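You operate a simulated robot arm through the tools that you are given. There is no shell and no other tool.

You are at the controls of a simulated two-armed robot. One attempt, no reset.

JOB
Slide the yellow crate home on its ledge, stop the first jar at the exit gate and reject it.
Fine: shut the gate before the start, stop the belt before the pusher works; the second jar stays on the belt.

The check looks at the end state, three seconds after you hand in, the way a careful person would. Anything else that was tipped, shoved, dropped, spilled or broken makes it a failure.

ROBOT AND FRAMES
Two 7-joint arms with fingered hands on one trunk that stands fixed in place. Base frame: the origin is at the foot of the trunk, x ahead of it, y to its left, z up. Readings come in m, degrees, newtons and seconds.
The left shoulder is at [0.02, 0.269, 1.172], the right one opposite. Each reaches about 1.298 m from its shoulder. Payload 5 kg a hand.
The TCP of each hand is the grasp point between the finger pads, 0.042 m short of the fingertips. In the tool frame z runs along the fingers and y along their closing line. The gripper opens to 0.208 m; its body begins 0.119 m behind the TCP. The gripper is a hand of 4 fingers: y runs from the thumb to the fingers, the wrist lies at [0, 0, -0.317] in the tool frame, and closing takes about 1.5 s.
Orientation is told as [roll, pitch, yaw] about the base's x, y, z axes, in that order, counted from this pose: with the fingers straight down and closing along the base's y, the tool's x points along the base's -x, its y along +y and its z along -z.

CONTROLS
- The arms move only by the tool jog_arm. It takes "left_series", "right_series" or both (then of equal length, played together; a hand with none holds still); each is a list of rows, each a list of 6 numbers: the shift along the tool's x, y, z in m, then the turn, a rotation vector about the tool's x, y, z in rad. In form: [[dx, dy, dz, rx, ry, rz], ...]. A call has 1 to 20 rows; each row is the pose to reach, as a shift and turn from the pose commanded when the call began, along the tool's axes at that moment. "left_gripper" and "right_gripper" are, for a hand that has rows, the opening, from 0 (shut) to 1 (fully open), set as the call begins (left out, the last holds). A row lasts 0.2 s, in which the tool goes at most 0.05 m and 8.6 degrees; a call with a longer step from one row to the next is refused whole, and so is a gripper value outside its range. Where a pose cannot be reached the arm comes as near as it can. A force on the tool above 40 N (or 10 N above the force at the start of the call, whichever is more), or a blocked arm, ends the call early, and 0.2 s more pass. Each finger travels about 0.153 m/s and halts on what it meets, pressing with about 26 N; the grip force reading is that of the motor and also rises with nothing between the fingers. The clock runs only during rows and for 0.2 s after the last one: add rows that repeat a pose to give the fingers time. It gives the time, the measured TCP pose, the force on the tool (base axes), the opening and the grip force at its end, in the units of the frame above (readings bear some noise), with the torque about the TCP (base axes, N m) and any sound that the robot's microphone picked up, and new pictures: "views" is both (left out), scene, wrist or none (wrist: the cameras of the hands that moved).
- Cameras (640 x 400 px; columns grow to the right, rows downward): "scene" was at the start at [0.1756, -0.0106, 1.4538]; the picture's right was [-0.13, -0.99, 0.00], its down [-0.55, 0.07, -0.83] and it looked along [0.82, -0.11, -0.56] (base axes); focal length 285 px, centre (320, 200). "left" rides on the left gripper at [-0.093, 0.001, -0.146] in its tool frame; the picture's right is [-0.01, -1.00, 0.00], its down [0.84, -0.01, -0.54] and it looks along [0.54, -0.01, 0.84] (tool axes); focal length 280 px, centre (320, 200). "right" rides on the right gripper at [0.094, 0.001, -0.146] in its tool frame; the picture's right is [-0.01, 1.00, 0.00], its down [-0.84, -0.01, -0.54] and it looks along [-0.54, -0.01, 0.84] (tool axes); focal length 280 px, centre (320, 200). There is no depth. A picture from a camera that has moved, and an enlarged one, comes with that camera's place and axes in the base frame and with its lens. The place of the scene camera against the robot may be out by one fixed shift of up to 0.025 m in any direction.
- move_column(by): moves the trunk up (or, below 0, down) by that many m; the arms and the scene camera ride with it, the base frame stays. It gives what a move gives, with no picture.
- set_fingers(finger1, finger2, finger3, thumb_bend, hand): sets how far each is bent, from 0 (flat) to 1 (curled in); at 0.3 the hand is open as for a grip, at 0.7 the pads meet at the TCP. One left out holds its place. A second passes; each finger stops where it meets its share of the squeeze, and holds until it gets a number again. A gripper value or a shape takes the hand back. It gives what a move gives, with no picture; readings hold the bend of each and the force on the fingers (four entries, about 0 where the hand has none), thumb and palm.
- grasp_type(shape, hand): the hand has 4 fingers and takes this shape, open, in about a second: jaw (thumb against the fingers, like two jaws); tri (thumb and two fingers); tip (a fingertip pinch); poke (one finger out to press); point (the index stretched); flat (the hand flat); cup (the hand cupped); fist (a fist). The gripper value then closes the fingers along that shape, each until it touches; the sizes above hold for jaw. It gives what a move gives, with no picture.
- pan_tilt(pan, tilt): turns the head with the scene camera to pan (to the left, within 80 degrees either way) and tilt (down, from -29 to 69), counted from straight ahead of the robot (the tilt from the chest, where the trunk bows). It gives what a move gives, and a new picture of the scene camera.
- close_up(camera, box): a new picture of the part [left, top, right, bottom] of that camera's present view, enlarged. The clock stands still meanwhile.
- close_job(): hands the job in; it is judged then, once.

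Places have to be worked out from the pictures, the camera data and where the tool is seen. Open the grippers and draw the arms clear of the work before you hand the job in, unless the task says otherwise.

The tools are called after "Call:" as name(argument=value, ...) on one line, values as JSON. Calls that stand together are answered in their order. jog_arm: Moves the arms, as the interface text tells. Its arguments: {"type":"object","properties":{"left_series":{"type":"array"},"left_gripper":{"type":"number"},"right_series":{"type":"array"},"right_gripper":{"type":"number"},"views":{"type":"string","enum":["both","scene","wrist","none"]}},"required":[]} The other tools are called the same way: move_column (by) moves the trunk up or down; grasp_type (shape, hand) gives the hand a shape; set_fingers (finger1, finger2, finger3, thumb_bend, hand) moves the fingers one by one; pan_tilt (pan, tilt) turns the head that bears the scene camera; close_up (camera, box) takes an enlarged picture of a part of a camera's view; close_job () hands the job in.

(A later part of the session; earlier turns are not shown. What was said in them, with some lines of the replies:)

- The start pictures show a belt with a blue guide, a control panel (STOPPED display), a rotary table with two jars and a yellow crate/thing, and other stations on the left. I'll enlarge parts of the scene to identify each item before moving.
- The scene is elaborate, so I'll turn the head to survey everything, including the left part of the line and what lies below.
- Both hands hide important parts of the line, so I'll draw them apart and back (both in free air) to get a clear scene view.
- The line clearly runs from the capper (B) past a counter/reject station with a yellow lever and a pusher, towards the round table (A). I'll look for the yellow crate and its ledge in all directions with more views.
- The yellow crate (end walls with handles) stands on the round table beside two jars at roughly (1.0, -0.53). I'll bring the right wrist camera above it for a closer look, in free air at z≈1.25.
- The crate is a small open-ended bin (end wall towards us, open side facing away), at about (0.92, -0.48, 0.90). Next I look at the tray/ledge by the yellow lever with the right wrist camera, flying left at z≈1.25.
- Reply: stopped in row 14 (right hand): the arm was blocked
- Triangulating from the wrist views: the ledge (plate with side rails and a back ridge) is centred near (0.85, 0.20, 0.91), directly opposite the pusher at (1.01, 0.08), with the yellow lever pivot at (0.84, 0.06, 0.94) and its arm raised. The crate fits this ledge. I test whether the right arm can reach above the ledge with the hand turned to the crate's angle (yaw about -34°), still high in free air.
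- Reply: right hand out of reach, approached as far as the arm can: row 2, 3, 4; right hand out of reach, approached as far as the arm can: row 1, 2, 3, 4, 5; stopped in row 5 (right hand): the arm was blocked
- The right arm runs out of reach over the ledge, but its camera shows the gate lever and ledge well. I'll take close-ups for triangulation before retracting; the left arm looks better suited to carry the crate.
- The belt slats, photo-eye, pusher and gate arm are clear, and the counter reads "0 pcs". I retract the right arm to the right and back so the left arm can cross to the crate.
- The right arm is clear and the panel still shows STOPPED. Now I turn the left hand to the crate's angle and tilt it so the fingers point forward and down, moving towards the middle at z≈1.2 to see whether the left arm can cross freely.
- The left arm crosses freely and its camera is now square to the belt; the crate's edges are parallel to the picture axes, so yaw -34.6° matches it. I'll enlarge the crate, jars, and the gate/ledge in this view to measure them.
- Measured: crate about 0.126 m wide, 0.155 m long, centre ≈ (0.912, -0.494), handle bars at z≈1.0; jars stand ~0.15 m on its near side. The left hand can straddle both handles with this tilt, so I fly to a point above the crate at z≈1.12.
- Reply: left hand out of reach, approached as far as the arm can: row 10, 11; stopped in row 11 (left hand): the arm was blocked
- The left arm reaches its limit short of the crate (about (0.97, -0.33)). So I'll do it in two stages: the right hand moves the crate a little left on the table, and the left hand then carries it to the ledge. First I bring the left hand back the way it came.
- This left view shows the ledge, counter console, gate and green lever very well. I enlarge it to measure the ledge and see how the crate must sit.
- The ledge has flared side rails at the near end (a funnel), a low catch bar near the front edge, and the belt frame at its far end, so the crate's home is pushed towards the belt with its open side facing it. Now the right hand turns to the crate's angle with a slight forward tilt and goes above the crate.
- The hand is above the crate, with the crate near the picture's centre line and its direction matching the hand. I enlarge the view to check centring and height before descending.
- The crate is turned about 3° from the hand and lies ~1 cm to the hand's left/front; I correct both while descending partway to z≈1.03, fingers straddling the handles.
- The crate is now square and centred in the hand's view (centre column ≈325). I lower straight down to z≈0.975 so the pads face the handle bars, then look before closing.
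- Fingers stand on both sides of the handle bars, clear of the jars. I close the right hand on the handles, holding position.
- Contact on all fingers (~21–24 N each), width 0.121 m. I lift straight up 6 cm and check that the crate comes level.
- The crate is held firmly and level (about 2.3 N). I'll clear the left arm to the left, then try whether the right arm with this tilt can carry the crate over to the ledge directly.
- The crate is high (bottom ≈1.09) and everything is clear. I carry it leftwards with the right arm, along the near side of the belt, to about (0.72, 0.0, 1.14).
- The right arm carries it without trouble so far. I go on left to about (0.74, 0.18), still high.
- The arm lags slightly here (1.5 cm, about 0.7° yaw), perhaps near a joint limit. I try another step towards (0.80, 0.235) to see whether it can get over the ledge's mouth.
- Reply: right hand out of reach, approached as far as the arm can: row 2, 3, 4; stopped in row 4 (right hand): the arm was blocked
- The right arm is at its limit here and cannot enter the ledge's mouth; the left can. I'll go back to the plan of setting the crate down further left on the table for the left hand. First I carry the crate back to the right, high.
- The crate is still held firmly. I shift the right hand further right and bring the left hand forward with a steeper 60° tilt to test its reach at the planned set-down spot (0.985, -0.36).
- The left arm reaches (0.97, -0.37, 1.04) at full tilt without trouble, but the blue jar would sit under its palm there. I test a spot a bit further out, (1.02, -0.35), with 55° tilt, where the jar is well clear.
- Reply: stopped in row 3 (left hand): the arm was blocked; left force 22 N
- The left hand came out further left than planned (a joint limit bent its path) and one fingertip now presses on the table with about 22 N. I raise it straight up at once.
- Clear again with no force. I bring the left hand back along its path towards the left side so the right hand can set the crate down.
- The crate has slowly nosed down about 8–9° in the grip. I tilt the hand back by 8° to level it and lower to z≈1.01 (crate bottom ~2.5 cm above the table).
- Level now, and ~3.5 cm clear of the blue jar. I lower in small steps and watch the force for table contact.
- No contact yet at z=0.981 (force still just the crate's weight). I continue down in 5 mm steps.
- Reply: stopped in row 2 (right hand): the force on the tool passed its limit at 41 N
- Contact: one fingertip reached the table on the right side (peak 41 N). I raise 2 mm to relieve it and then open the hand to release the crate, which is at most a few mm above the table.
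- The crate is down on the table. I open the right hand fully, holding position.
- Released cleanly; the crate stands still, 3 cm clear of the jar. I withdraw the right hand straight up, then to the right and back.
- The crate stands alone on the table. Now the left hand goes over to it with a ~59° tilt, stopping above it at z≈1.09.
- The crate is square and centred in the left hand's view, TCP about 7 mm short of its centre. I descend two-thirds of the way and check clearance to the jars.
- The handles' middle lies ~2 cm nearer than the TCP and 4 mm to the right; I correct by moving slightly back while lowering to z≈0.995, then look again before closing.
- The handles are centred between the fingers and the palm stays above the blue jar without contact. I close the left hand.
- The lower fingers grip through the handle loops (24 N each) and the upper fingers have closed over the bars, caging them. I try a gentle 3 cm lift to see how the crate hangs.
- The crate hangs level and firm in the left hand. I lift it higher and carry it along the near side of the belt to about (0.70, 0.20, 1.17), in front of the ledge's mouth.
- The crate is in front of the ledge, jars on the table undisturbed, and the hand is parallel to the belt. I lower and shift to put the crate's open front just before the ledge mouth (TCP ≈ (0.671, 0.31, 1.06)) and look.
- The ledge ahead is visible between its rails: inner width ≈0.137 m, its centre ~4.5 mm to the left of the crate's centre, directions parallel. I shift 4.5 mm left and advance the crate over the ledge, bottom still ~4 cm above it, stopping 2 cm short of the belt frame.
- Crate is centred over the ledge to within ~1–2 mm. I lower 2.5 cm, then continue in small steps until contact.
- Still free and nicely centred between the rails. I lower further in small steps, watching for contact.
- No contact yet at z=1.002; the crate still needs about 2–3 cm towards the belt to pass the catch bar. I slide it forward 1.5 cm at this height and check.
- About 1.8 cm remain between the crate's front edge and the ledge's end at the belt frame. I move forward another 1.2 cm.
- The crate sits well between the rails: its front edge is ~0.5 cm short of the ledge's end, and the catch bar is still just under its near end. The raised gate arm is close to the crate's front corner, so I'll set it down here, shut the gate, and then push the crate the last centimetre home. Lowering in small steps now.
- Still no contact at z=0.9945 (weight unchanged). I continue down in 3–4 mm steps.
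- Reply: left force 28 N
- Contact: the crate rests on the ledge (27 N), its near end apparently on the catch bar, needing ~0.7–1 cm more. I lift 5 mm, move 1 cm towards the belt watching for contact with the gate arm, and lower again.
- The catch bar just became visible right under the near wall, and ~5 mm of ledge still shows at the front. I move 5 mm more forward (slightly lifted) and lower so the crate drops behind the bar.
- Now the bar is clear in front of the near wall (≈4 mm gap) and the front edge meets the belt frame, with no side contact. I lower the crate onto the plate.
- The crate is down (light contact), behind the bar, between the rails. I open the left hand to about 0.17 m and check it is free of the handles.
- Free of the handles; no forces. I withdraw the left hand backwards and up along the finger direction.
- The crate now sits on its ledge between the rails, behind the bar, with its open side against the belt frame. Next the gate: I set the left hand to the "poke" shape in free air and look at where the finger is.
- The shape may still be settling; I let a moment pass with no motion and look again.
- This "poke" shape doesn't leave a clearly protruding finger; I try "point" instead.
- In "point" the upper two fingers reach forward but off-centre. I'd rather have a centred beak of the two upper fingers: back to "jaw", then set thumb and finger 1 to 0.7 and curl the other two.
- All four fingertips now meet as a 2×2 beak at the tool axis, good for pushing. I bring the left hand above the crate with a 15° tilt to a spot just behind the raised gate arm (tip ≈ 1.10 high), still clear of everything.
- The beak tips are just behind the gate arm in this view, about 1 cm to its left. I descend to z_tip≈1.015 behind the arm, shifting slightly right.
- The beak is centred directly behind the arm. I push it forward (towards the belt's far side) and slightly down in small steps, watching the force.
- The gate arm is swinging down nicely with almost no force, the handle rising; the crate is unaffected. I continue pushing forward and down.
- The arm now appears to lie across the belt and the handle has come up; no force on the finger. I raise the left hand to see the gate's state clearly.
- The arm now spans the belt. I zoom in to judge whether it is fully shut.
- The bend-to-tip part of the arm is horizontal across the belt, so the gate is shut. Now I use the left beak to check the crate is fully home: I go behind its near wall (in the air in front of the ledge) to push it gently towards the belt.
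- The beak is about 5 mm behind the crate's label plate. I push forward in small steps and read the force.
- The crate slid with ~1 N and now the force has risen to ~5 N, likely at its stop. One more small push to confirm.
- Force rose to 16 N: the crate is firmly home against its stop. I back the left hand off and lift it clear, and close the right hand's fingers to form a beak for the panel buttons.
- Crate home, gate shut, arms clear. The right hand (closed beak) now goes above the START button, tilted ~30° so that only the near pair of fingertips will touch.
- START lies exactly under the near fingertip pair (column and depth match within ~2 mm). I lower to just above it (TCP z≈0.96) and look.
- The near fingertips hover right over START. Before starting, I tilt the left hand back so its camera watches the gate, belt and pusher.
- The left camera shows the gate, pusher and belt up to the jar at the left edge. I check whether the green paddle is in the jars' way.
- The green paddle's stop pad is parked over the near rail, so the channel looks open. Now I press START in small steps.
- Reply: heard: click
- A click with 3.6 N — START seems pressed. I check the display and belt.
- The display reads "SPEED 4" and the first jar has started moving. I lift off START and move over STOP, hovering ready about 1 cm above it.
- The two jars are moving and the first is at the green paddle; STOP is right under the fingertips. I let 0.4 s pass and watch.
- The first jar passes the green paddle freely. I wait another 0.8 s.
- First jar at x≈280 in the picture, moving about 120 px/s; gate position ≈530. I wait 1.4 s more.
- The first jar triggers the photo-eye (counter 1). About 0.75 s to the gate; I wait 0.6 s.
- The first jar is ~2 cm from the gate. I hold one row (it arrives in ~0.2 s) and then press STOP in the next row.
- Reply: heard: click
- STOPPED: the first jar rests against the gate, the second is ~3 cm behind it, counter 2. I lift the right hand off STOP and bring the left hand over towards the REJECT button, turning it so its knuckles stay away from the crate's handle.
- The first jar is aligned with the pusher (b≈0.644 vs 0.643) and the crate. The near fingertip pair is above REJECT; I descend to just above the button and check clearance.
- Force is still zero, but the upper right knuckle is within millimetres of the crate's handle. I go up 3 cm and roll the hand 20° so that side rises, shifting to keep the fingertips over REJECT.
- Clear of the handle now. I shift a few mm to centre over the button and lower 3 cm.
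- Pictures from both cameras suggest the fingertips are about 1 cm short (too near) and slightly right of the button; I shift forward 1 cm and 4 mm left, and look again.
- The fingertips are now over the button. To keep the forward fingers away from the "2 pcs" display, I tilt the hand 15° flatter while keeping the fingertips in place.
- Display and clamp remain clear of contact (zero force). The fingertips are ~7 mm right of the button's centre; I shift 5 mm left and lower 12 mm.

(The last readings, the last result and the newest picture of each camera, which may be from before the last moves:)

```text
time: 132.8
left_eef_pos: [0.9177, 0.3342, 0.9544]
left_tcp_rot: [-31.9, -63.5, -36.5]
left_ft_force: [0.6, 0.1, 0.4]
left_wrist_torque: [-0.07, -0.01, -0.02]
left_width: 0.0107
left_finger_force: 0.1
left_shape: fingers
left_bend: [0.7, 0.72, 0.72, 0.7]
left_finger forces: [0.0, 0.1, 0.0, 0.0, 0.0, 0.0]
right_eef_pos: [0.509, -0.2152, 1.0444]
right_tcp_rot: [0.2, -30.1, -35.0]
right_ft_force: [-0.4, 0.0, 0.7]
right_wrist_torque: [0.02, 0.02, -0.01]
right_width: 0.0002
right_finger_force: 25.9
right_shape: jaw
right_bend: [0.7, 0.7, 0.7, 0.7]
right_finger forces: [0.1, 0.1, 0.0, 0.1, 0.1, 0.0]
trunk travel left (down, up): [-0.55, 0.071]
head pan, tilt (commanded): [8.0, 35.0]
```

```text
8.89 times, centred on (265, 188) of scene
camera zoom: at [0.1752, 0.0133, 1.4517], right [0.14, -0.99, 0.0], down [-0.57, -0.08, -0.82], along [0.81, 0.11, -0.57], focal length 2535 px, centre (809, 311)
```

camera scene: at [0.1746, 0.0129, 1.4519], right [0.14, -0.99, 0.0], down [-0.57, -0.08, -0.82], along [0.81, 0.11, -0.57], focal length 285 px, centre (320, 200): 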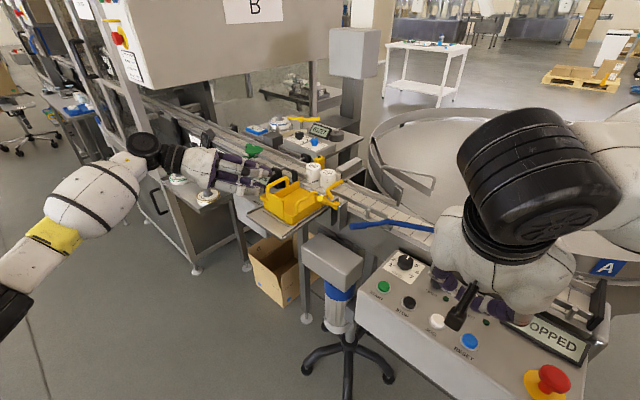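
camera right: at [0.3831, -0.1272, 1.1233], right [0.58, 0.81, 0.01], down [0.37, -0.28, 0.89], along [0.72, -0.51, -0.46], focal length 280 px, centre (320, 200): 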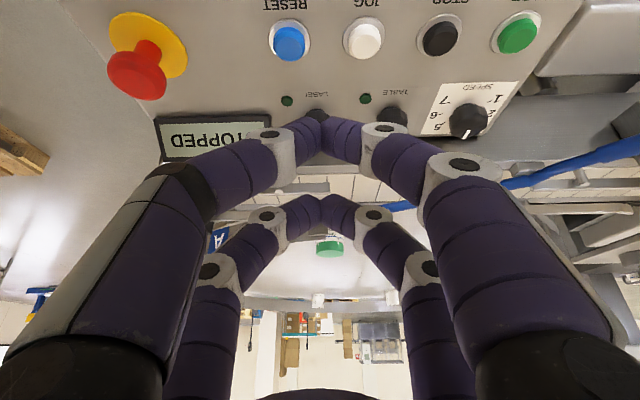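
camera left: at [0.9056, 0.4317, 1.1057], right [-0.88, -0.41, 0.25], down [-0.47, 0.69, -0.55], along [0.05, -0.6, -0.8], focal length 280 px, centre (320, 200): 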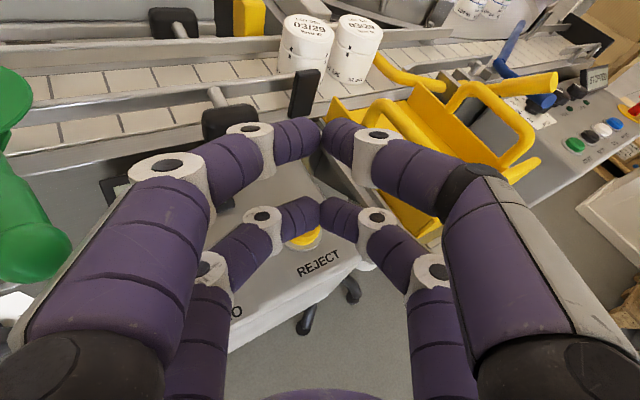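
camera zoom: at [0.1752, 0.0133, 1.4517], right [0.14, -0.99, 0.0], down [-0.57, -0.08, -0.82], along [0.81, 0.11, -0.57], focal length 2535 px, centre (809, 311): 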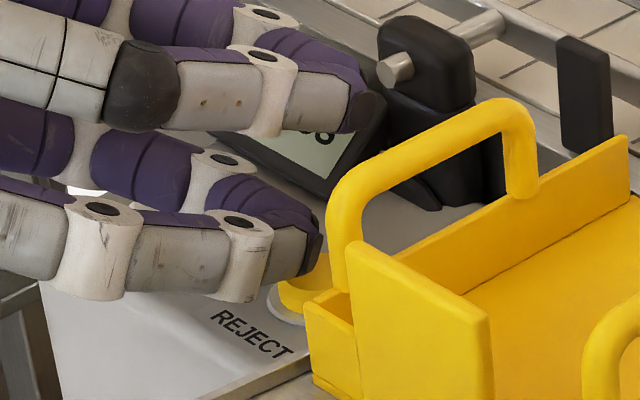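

The fingertips are just above the button and the knuckles pass in front of ZERO, not over it. I press down in 4 mm steps, listening for a click.

Call:
jog_arm(left_series=[[0.0036, 0.001, 0.0015, 0, 0, 0]], views="none")

Call:
jog_arm(left_series=[[0.0036, 0.001, 0.0015, 0, 0, 0]], views="none")

Call:
close_up(camera="scene", box=[230, 150, 350, 220])

```text
time: 133.2
left_eef_pos: [0.9166, 0.3344, 0.9486]
left_tcp_rot: [-31.8, -63.5, -36.4]
left_ft_force: [-1.3, 0.3, 0.0]
left_wrist_torque: [-0.02, -0.06, -0.01]
left_width: 0.0103
left_finger_force: 0.0
left_shape: fingers
left_bend: [0.7, 0.72, 0.72, 0.7]
left_finger forces: [0.1, 0.0, 0.0, 0.1, 0.1, 0.1]
right_eef_pos: [0.509, -0.216, 1.0429]
right_tcp_rot: [0.1, -30.0, -35.0]
right_ft_force: [0.1, 1.1, 0.1]
right_wrist_torque: [0.0, 0.0, -0.02]
right_width: 0.0
right_finger_force: 25.9
right_shape: jaw
right_bend: [0.7, 0.7, 0.7, 0.7]
right_finger forces: [0.0, 0.1, 0.0, 0.0, 0.0, 0.0]
trunk travel left (down, up): [-0.55, 0.071]
head pan, tilt (commanded): [8.0, 35.0]
```

```text
time: 133.6
left_eef_pos: [0.9162, 0.3336, 0.9455]
left_tcp_rot: [-31.8, -63.6, -36.6]
left_ft_force: [1.1, 0.4, 1.3]
left_wrist_torque: [0.01, -0.04, 0.0]
left_width: 0.0104
left_finger_force: 0.0
left_shape: fingers
left_bend: [0.7, 0.72, 0.72, 0.7]
left_finger forces: [0.0, 0.0, 0.0, 0.0, 0.1, 0.1]
right_eef_pos: [0.51, -0.2151, 1.044]
right_tcp_rot: [0.1, -30.1, -35.0]
right_ft_force: [-0.4, -0.3, 0.5]
right_wrist_torque: [0.04, -0.02, -0.03]
right_width: 0.0
right_finger_force: 26.2
right_shape: jaw
right_bend: [0.7, 0.7, 0.7, 0.7]
right_finger forces: [0.1, 0.1, 0.0, 0.0, 0.1, 0.0]
trunk travel left (down, up): [-0.55, 0.071]
head pan, tilt (commanded): [8.0, 35.0]
```

```text
5.33 times, centred on (290, 185) of scene
camera zoom: at [0.1747, 0.0131, 1.4518], right [0.14, -0.99, 0.0], down [-0.57, -0.08, -0.82], along [0.81, 0.11, -0.57], focal length 1521 px, centre (480, 280)
```

zoom: 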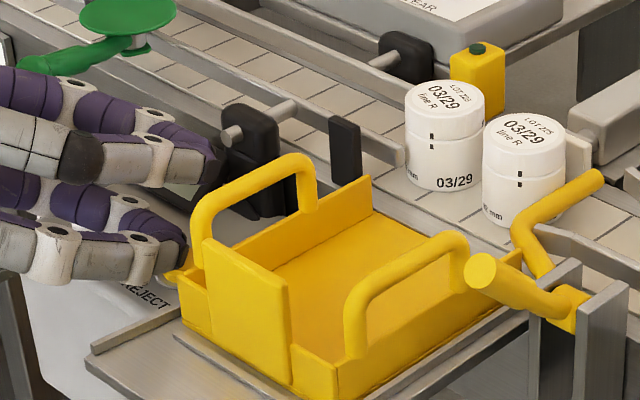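

Light touch (~1.3 N) but no click yet. I press on in 3 mm steps.

Call:
jog_arm(left_series=[[0.0027, 0.0007, 0.0011, 0, 0, 0]], views="none")

Call:
close_up(camera="left", box=[200, 0, 440, 290])

```text
time: 134.0
left_eef_pos: [0.9167, 0.3345, 0.9433]
left_tcp_rot: [-31.8, -63.5, -36.5]
left_ft_force: [0.0, 1.4, 2.2]
left_wrist_torque: [0.05, -0.05, 0.03]
left_width: 0.0106
left_finger_force: 0.1
left_shape: fingers
left_bend: [0.7, 0.72, 0.72, 0.7]
left_finger forces: [0.1, 0.0, 0.0, 0.0, 0.0, 0.0]
right_eef_pos: [0.5081, -0.2151, 1.0446]
right_tcp_rot: [0.2, -30.0, -35.0]
right_ft_force: [-0.1, -0.8, -0.1]
right_wrist_torque: [0.04, -0.01, 0.06]
right_width: 0.0
right_finger_force: 26.1
right_shape: jaw
right_bend: [0.7, 0.7, 0.7, 0.7]
right_finger forces: [0.0, 0.1, 0.1, 0.1, 0.0, 0.1]
trunk travel left (down, up): [-0.55, 0.071]
head pan, tilt (commanded): [8.0, 35.0]
heard: click
```

```text
1.38 times, centred on (320, 145) of left
camera zoom: at [0.9074, 0.4371, 1.0821], right [-0.88, -0.41, 0.25], down [-0.47, 0.69, -0.55], along [0.05, -0.6, -0.8], focal length 387 px, centre (320, 276)
```

zoom: 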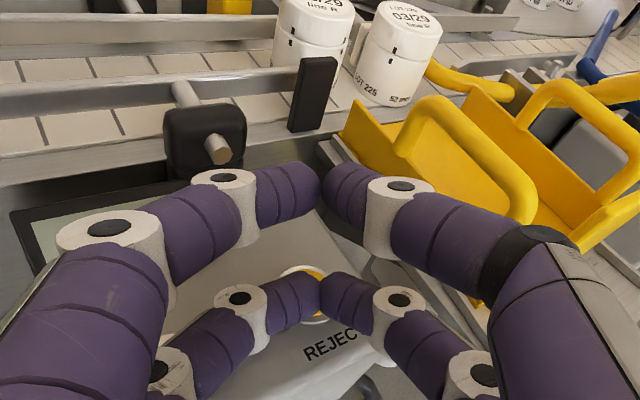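

A click — and the first jar appears to start moving towards the crate. I lift off the button and watch.

Call:
jog_arm(left_series=[[-0.0134, -0.0037, -0.0056, 0, 0, 0], [-0.0268, -0.0074, -0.0113, 0, 0, 0]], views="none")

Call:
close_up(camera="scene", box=[230, 150, 350, 220])

Call:
close_up(camera="left", box=[200, 0, 440, 150])

```text
time: 134.6
left_eef_pos: [0.9166, 0.3331, 0.9722]
left_tcp_rot: [-31.8, -63.3, -36.6]
left_ft_force: [-0.1, -0.3, -0.4]
left_wrist_torque: [-0.02, -0.03, 0.05]
left_width: 0.0104
left_finger_force: 0.1
left_shape: fingers
left_bend: [0.7, 0.72, 0.72, 0.7]
left_finger forces: [0.0, 0.0, 0.0, 0.1, 0.0, 0.0]
right_eef_pos: [0.5097, -0.2154, 1.0448]
right_tcp_rot: [0.2, -30.0, -34.9]
right_ft_force: [0.2, 0.3, 0.2]
right_wrist_torque: [0.0, -0.05, -0.01]
right_width: 0.0
right_finger_force: 25.9
right_shape: jaw
right_bend: [0.7, 0.7, 0.7, 0.7]
right_finger forces: [0.0, 0.0, 0.0, 0.1, 0.0, 0.1]
trunk travel left (down, up): [-0.55, 0.071]
head pan, tilt (commanded): [8.0, 35.0]
```

```text
5.33 times, centred on (290, 185) of scene
camera zoom: at [0.1747, 0.0129, 1.4519], right [0.14, -0.99, 0.0], down [-0.57, -0.08, -0.82], along [0.81, 0.11, -0.57], focal length 1521 px, centre (480, 280)
```

zoom: 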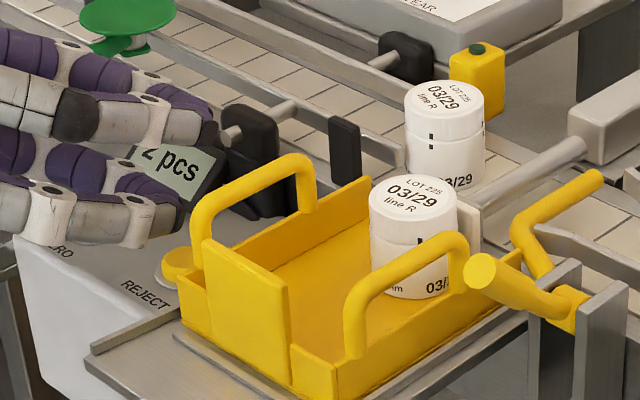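

```text
2.67 times, centred on (320, 75) of left
camera zoom: at [0.908, 0.4358, 1.1121], right [-0.88, -0.41, 0.25], down [-0.47, 0.69, -0.55], along [0.05, -0.6, -0.8], focal length 748 px, centre (320, 533)
```

zoom: 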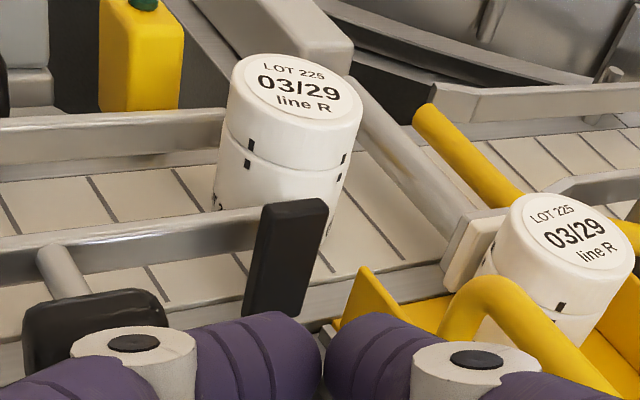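

The pusher has carried the first jar into the crate, upright; the second jar stays on the belt. I raise the left hand further while the pusher finishes.

Call:
jog_arm(left_series=[[-0.0268, -0.0074, -0.0113, 0, 0, 0], [-0.0536, -0.0148, -0.0225, 0, 0, 0], [-0.0805, -0.0222, -0.0338, 0, 0, 0], [-0.1073, -0.0296, -0.045, 0, 0, 0], [-0.1073, -0.0296, -0.045, 0, 0, 0]], views="both")

Call:
close_up(camera="scene", box=[230, 150, 350, 220])

Call:
close_up(camera="left", box=[240, 40, 440, 165])

```text
time: 135.8
left_eef_pos: [0.9174, 0.3333, 1.0894]
left_tcp_rot: [-31.9, -63.4, -36.5]
left_ft_force: [0.0, 1.2, 0.4]
left_wrist_torque: [-0.03, 0.0, -0.07]
left_width: 0.0106
left_finger_force: 0.1
left_shape: fingers
left_bend: [0.7, 0.72, 0.72, 0.7]
left_finger forces: [0.1, 0.0, 0.0, 0.0, 0.0, 0.1]
right_eef_pos: [0.5095, -0.216, 1.0435]
right_tcp_rot: [0.0, -30.0, -35.0]
right_ft_force: [0.3, 0.8, -0.5]
right_wrist_torque: [-0.03, 0.02, -0.06]
right_width: 0.0
right_finger_force: 25.7
right_shape: jaw
right_bend: [0.7, 0.7, 0.7, 0.7]
right_finger forces: [0.1, 0.1, 0.1, 0.0, 0.1, 0.1]
trunk travel left (down, up): [-0.55, 0.071]
head pan, tilt (commanded): [8.0, 35.0]
camera scene: at [0.1752, 0.0132, 1.4517], right [0.14, -0.99, 0.0], down [-0.57, -0.08, -0.82], along [0.81, 0.11, -0.57], focal length 285 px, centre (320, 200)
camera left: at [0.9079, 0.436, 1.2302], right [-0.88, -0.41, 0.25], down [-0.47, 0.69, -0.55], along [0.05, -0.6, -0.8], focal length 280 px, centre (320, 200)
```

scene: 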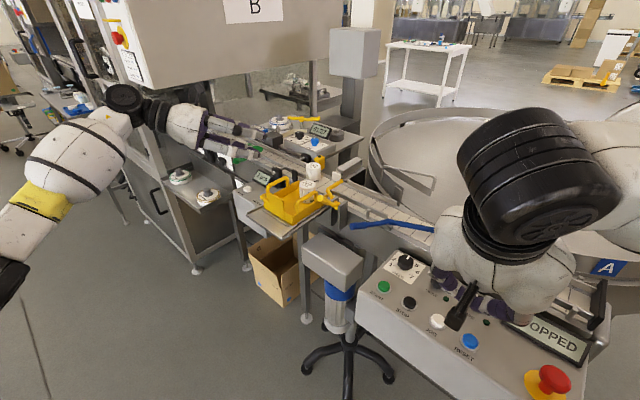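
left: 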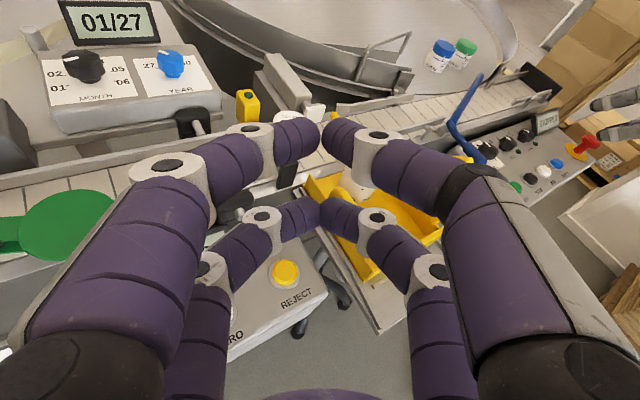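

```text
5.33 times, centred on (290, 185) of scene
camera zoom: at [0.1752, 0.0132, 1.4517], right [0.14, -0.99, 0.0], down [-0.57, -0.08, -0.82], along [0.81, 0.11, -0.57], focal length 1521 px, centre (480, 280)
```

zoom: 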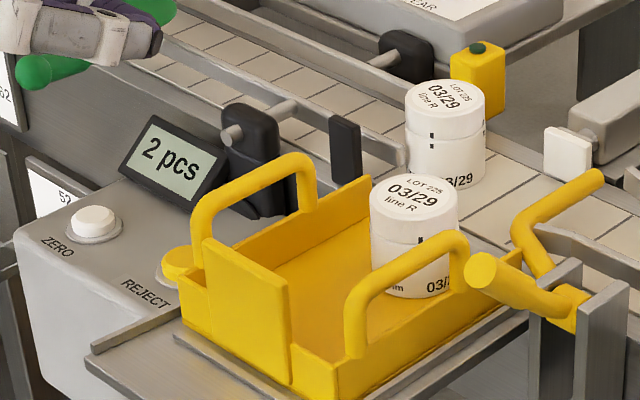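

```text
3.20 times, centred on (340, 102) of left
camera zoom: at [0.9079, 0.436, 1.2302], right [-0.88, -0.41, 0.25], down [-0.47, 0.69, -0.55], along [0.05, -0.6, -0.8], focal length 897 px, centre (256, 512)
```

zoom: 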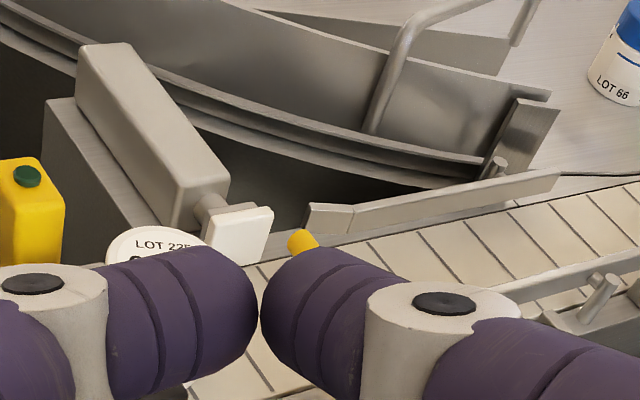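

The pusher is retracted, the first jar stands in the crate, the second is still on the belt, and the line is stopped. I now withdraw both arms clear of the work.

Call:
jog_arm(left_series=[[0.0066, -0.0277, -0.0345, -0.072, 0.009, -0.0025], [0.0132, -0.0554, -0.069, -0.144, 0.0185, -0.005], [0.0198, -0.0831, -0.1035, -0.216, 0.028, -0.0075], [0.0264, -0.1108, -0.138, -0.288, 0.037, -0.01], [0.033, -0.1384, -0.1724, -0.359, 0.046, -0.0125], [0.0396, -0.1661, -0.2069, -0.431, 0.0555, -0.015], [0.0462, -0.1938, -0.2414, -0.503, 0.065, -0.0175], [0.0528, -0.2215, -0.2759, -0.575, 0.074, -0.02]], right_series=[[-0.02, 0, -0.0346, 0, 0, 0], [-0.0425, -0.0382, -0.0406, 0, 0, 0], [-0.0649, -0.0764, -0.0466, 0, 0, 0], [-0.0874, -0.1146, -0.0526, 0, 0, 0], [-0.1099, -0.1528, -0.0586, 0, 0, 0], [-0.1324, -0.191, -0.0646, 0, 0, 0], [-0.1548, -0.2292, -0.0706, 0, 0, 0], [-0.1773, -0.2674, -0.0766, 0, 0, 0]], views="both")

Call:
close_up(camera="scene", box=[240, 150, 350, 220])

Call:
close_up(camera="left", box=[200, 0, 520, 200])

```text
time: 137.6
left_eef_pos: [0.6182, 0.4954, 1.2061]
left_tcp_rot: [0.7, -59.7, -36.5]
left_ft_force: [-4.3, 9.1, 3.4]
left_wrist_torque: [-0.2, 0.02, -0.38]
left_width: 0.0105
left_finger_force: 0.0
left_shape: fingers
left_bend: [0.7, 0.72, 0.72, 0.7]
left_finger forces: [0.0, 0.1, 0.0, 0.1, 0.0, 0.0]
right_eef_pos: [0.4501, -0.5006, 1.1989]
right_tcp_rot: [0.2, -30.1, -35.0]
right_ft_force: [-1.1, 0.6, 0.1]
right_wrist_torque: [-0.03, -0.11, 0.0]
right_width: 0.0001
right_finger_force: 25.7
right_shape: jaw
right_bend: [0.7, 0.7, 0.7, 0.7]
right_finger forces: [0.0, 0.1, 0.0, 0.0, 0.0, 0.0]
trunk travel left (down, up): [-0.55, 0.071]
head pan, tilt (commanded): [8.0, 35.0]
camera scene: at [0.1717, 0.0121, 1.4525], right [0.14, -0.99, 0.0], down [-0.57, -0.08, -0.82], along [0.81, 0.11, -0.57], focal length 285 px, centre (320, 200)
camera right: at [0.3235, -0.412, 1.2784], right [0.58, 0.81, 0.01], down [0.37, -0.28, 0.89], along [0.73, -0.51, -0.46], focal length 280 px, centre (320, 200)
camera left: at [0.5536, 0.5421, 1.3618], right [-0.58, -0.81, 0.01], down [-0.73, 0.51, -0.46], along [0.37, -0.27, -0.89], focal length 280 px, centre (320, 200)
```

scene: 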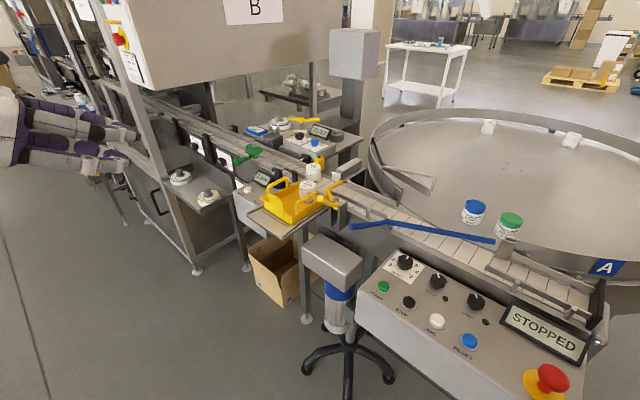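
right: 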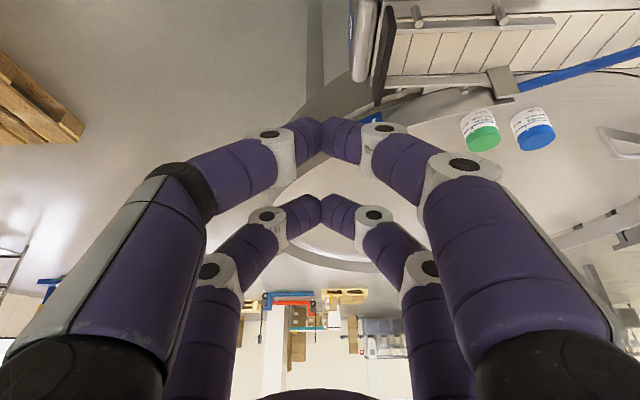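
left: 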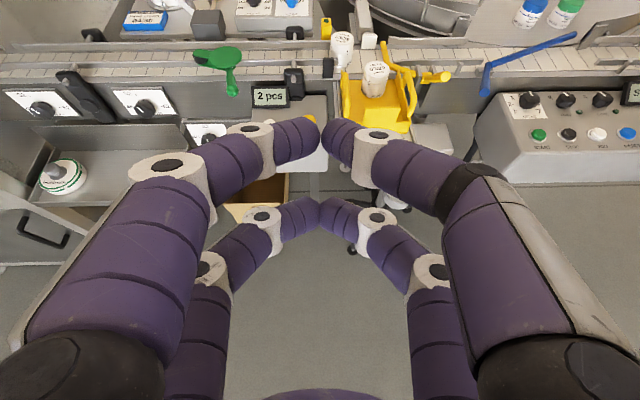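

```text
5.71 times, centred on (295, 185) of scene
camera zoom: at [0.1717, 0.0121, 1.4525], right [0.14, -0.99, 0.0], down [-0.57, -0.08, -0.82], along [0.81, 0.11, -0.57], focal length 1630 px, centre (463, 286)
```

zoom: 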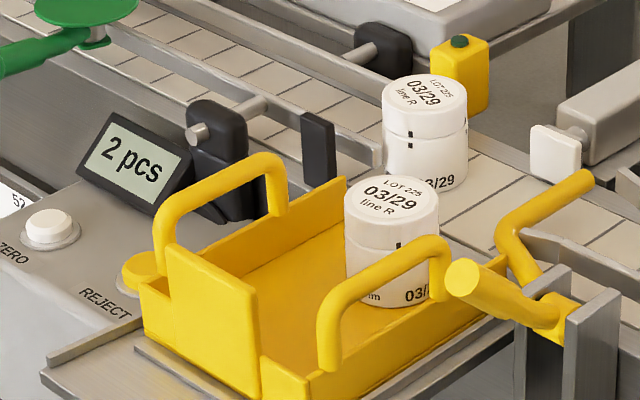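

```text
2.00 times, centred on (360, 100) of left
camera zoom: at [0.5536, 0.5421, 1.3618], right [-0.58, -0.81, 0.01], down [-0.73, 0.51, -0.46], along [0.37, -0.27, -0.89], focal length 561 px, centre (240, 400)
```

zoom: 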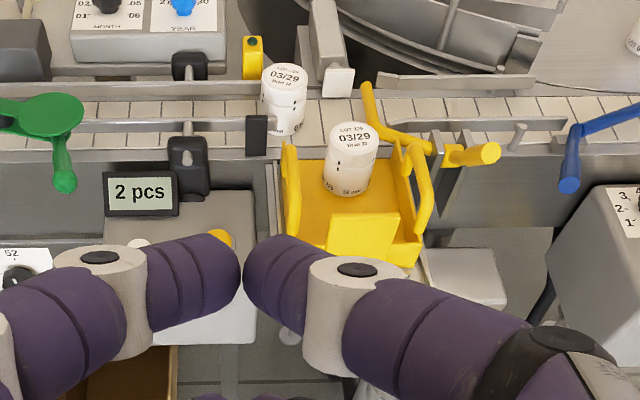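

Crate, jar and gate look right. The left force reading is odd (~10 N), perhaps from the fast turn; I hold still, open both hands and check again.

Call:
grasp_type(shape="jaw", hand="left")

Call:
jog_arm(left_series=[[0, 0, 0, 0, 0, 0], [0, 0, 0, 0, 0, 0], [0, 0, 0, 0, 0, 0]], right_series=[[0, 0, 0, 0, 0, 0], [0, 0, 0, 0, 0, 0], [0, 0, 0, 0, 0, 0]], left_gripper=1.0, right_gripper=1.0, views="both")

Call:
close_up(camera="left", box=[280, 20, 480, 145])

```text
time: 138.5
left_eef_pos: [0.6226, 0.4927, 1.2017]
left_tcp_rot: [-0.3, -59.8, -36.1]
left_ft_force: [0.0, 0.4, -0.7]
left_wrist_torque: [0.0, 0.0, -0.06]
left_width: 0.2079
left_finger_force: 0.0
left_shape: jaw
left_bend: [0.3, 0.3, 0.3, 0.3]
left_finger forces: [0.0, 0.1, 0.0, 0.1, 0.1, 0.0]
right_eef_pos: [0.453, -0.4996, 1.1977]
right_tcp_rot: [0.2, -30.0, -35.0]
right_ft_force: [0.2, -0.1, -0.3]
right_wrist_torque: [-0.01, 0.02, 0.0]
right_width: 0.0
right_finger_force: 26.1
right_shape: jaw
right_bend: [0.7, 0.7, 0.7, 0.7]
right_finger forces: [0.0, 0.0, 0.1, 0.0, 0.0, 0.0]
trunk travel left (down, up): [-0.55, 0.071]
head pan, tilt (commanded): [8.0, 35.0]
```

```text
time: 139.3
left_eef_pos: [0.6207, 0.502, 1.2035]
left_tcp_rot: [1.0, -59.1, -36.5]
left_ft_force: [0.8, 0.1, -0.3]
left_wrist_torque: [-0.03, 0.01, -0.06]
left_width: 0.2081
left_finger_force: 0.1
left_shape: jaw
left_bend: [0.3, 0.3, 0.3, 0.3]
left_finger forces: [0.1, 0.0, 0.1, 0.0, 0.0, 0.0]
right_eef_pos: [0.4535, -0.5004, 1.1982]
right_tcp_rot: [0.1, -29.9, -35.0]
right_ft_force: [1.3, -0.1, -0.5]
right_wrist_torque: [-0.02, 0.08, -0.02]
right_width: 0.2078
right_finger_force: 0.1
right_shape: jaw
right_bend: [0.3, 0.3, 0.3, 0.3]
right_finger forces: [0.0, 0.1, 0.0, 0.0, 0.0, 0.0]
trunk travel left (down, up): [-0.55, 0.071]
head pan, tilt (commanded): [8.0, 35.0]
camera scene: at [0.1757, 0.0131, 1.4517], right [0.14, -0.99, 0.0], down [-0.57, -0.08, -0.82], along [0.81, 0.11, -0.57], focal length 285 px, centre (320, 200)
camera right: at [0.3271, -0.4107, 1.2772], right [0.58, 0.81, 0.01], down [0.37, -0.28, 0.89], along [0.72, -0.51, -0.46], focal length 280 px, centre (320, 200)
camera left: at [0.5568, 0.5452, 1.3593], right [-0.58, -0.82, 0.0], down [-0.73, 0.51, -0.45], along [0.36, -0.26, -0.89], focal length 280 px, centre (320, 200)
```

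scene: 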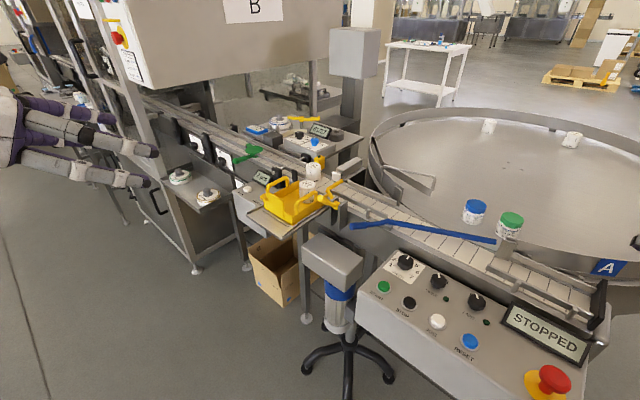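
right: 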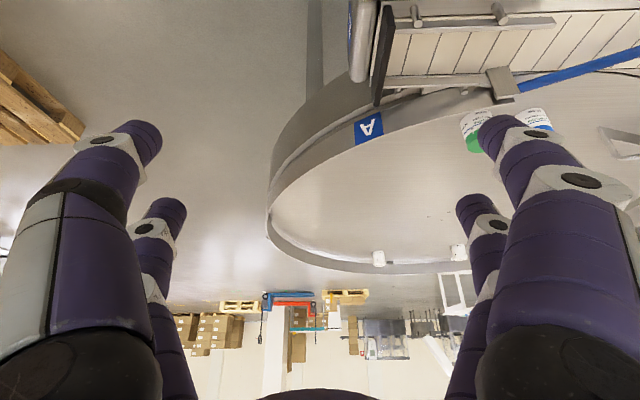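
left: 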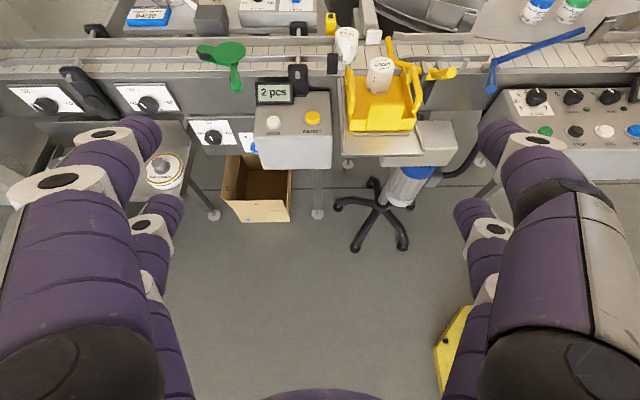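

```text
3.20 times, centred on (380, 82) of left
camera zoom: at [0.5568, 0.5452, 1.3593], right [-0.58, -0.82, 0.0], down [-0.73, 0.51, -0.45], along [0.36, -0.26, -0.89], focal length 897 px, centre (128, 576)
```

zoom: 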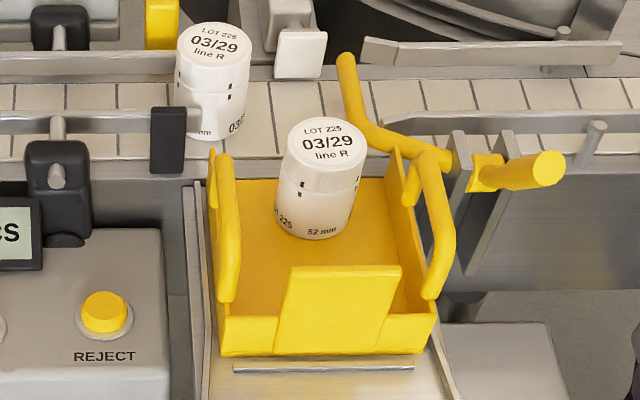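

The close-up confirms it: jar upright inside the crate, crate home behind the bar, gate shut, second jar on the belt. I look to the left to make sure the left arm touches nothing before handing in.

Call:
pan_tilt(pan=55, tilt=25)

Call:
pan_tilt(pan=-10, tilt=35)

```text
time: 140.5
left_eef_pos: [0.6202, 0.5008, 1.2039]
left_tcp_rot: [1.1, -59.1, -36.6]
left_ft_force: [0.6, -0.4, 0.1]
left_wrist_torque: [-0.01, 0.0, 0.02]
left_width: 0.2079
left_finger_force: 0.1
left_shape: jaw
left_bend: [0.3, 0.3, 0.3, 0.3]
left_finger forces: [0.0, 0.0, 0.1, 0.0, 0.0, 0.0]
right_eef_pos: [0.4528, -0.4997, 1.1972]
right_tcp_rot: [0.3, -30.0, -35.0]
right_ft_force: [-0.2, 0.5, -0.9]
right_wrist_torque: [0.01, 0.01, 0.0]
right_width: 0.2079
right_finger_force: 0.1
right_shape: jaw
right_bend: [0.3, 0.3, 0.3, 0.3]
right_finger forces: [0.0, 0.0, 0.0, 0.0, 0.1, 0.0]
trunk travel left (down, up): [-0.55, 0.071]
head pan, tilt (commanded): [55.0, 25.0]
camera scene: at [0.1407, 0.0762, 1.4675], right [0.82, -0.57, 0.0], down [-0.24, -0.35, -0.91], along [0.52, 0.74, -0.42], focal length 285 px, centre (320, 200)
```

scene: 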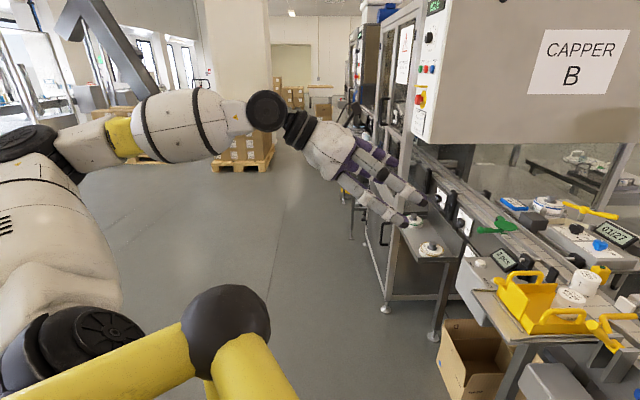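

```text
time: 141.8
left_eef_pos: [0.6194, 0.5014, 1.2036]
left_tcp_rot: [1.1, -59.1, -36.5]
left_ft_force: [-0.4, -0.1, -0.1]
left_wrist_torque: [0.02, 0.0, 0.01]
left_width: 0.2077
left_finger_force: 0.1
left_shape: jaw
left_bend: [0.3, 0.3, 0.3, 0.3]
left_finger forces: [0.0, 0.0, 0.0, 0.0, 0.0, 0.0]
right_eef_pos: [0.4528, -0.4995, 1.1972]
right_tcp_rot: [0.3, -30.0, -35.0]
right_ft_force: [0.1, 0.0, -0.1]
right_wrist_torque: [0.0, 0.03, -0.02]
right_width: 0.2079
right_finger_force: 0.1
right_shape: jaw
right_bend: [0.3, 0.3, 0.3, 0.3]
right_finger forces: [0.0, 0.0, 0.1, 0.1, 0.0, 0.0]
trunk travel left (down, up): [-0.55, 0.071]
head pan, tilt (commanded): [-10.0, 35.0]
camera scene: at [0.1744, -0.0144, 1.4518], right [-0.17, -0.98, 0.0], down [-0.56, 0.1, -0.82], along [0.81, -0.14, -0.57], focal length 285 px, centre (320, 200)
```

scene: 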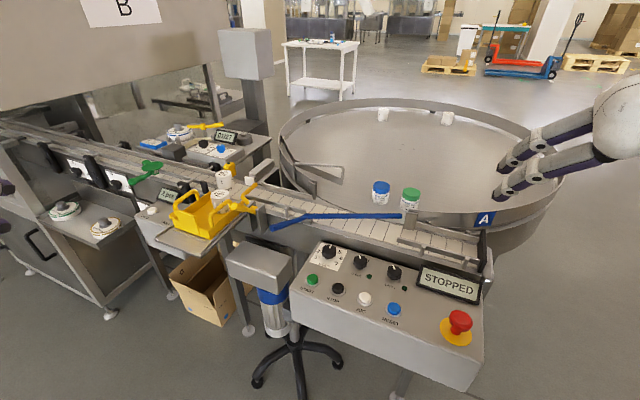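

Everything is in place: the crate is home with the rejected jar upright in it, and the gate is shut. The line shows STOPPED with the second jar on the belt, the table jars are undisturbed, and both hands are open and clear. I hand the job in.

Call:
close_job()

```text
The job is handed in.
```

The job is handed in. I haven't seen the check's verdict, only the end state in the pictures and readings.

- **Crate:** It sits on its ledge, pushed home against its stop with the open side facing the belt.
- **Gate:** I shut it before starting the belt.
- **First jar:** It stopped at the gate. I stopped the belt, then pressed REJECT. The jar is now standing upright in the crate.
- **Second jar:** It is still on the belt, about 3 cm behind where the first one stopped.
- **Line and arms:** The display reads STOPPED, the pusher has drawn back, and both hands are open and clear of the work.

- **Crate handling:** Neither arm could carry the crate from its starting spot to the ledge alone. I set it down once on the round table and passed it from the right hand to the left.
- **Table contact:** Fingertips pressed on the table twice, up to 41 N. I saw nothing shoved or tipped, and the blue- and green-lidded jars are still upright on the table.
- **Counter:** It reads 2 pcs because both jars passed the photo-eye before the belt stopped.
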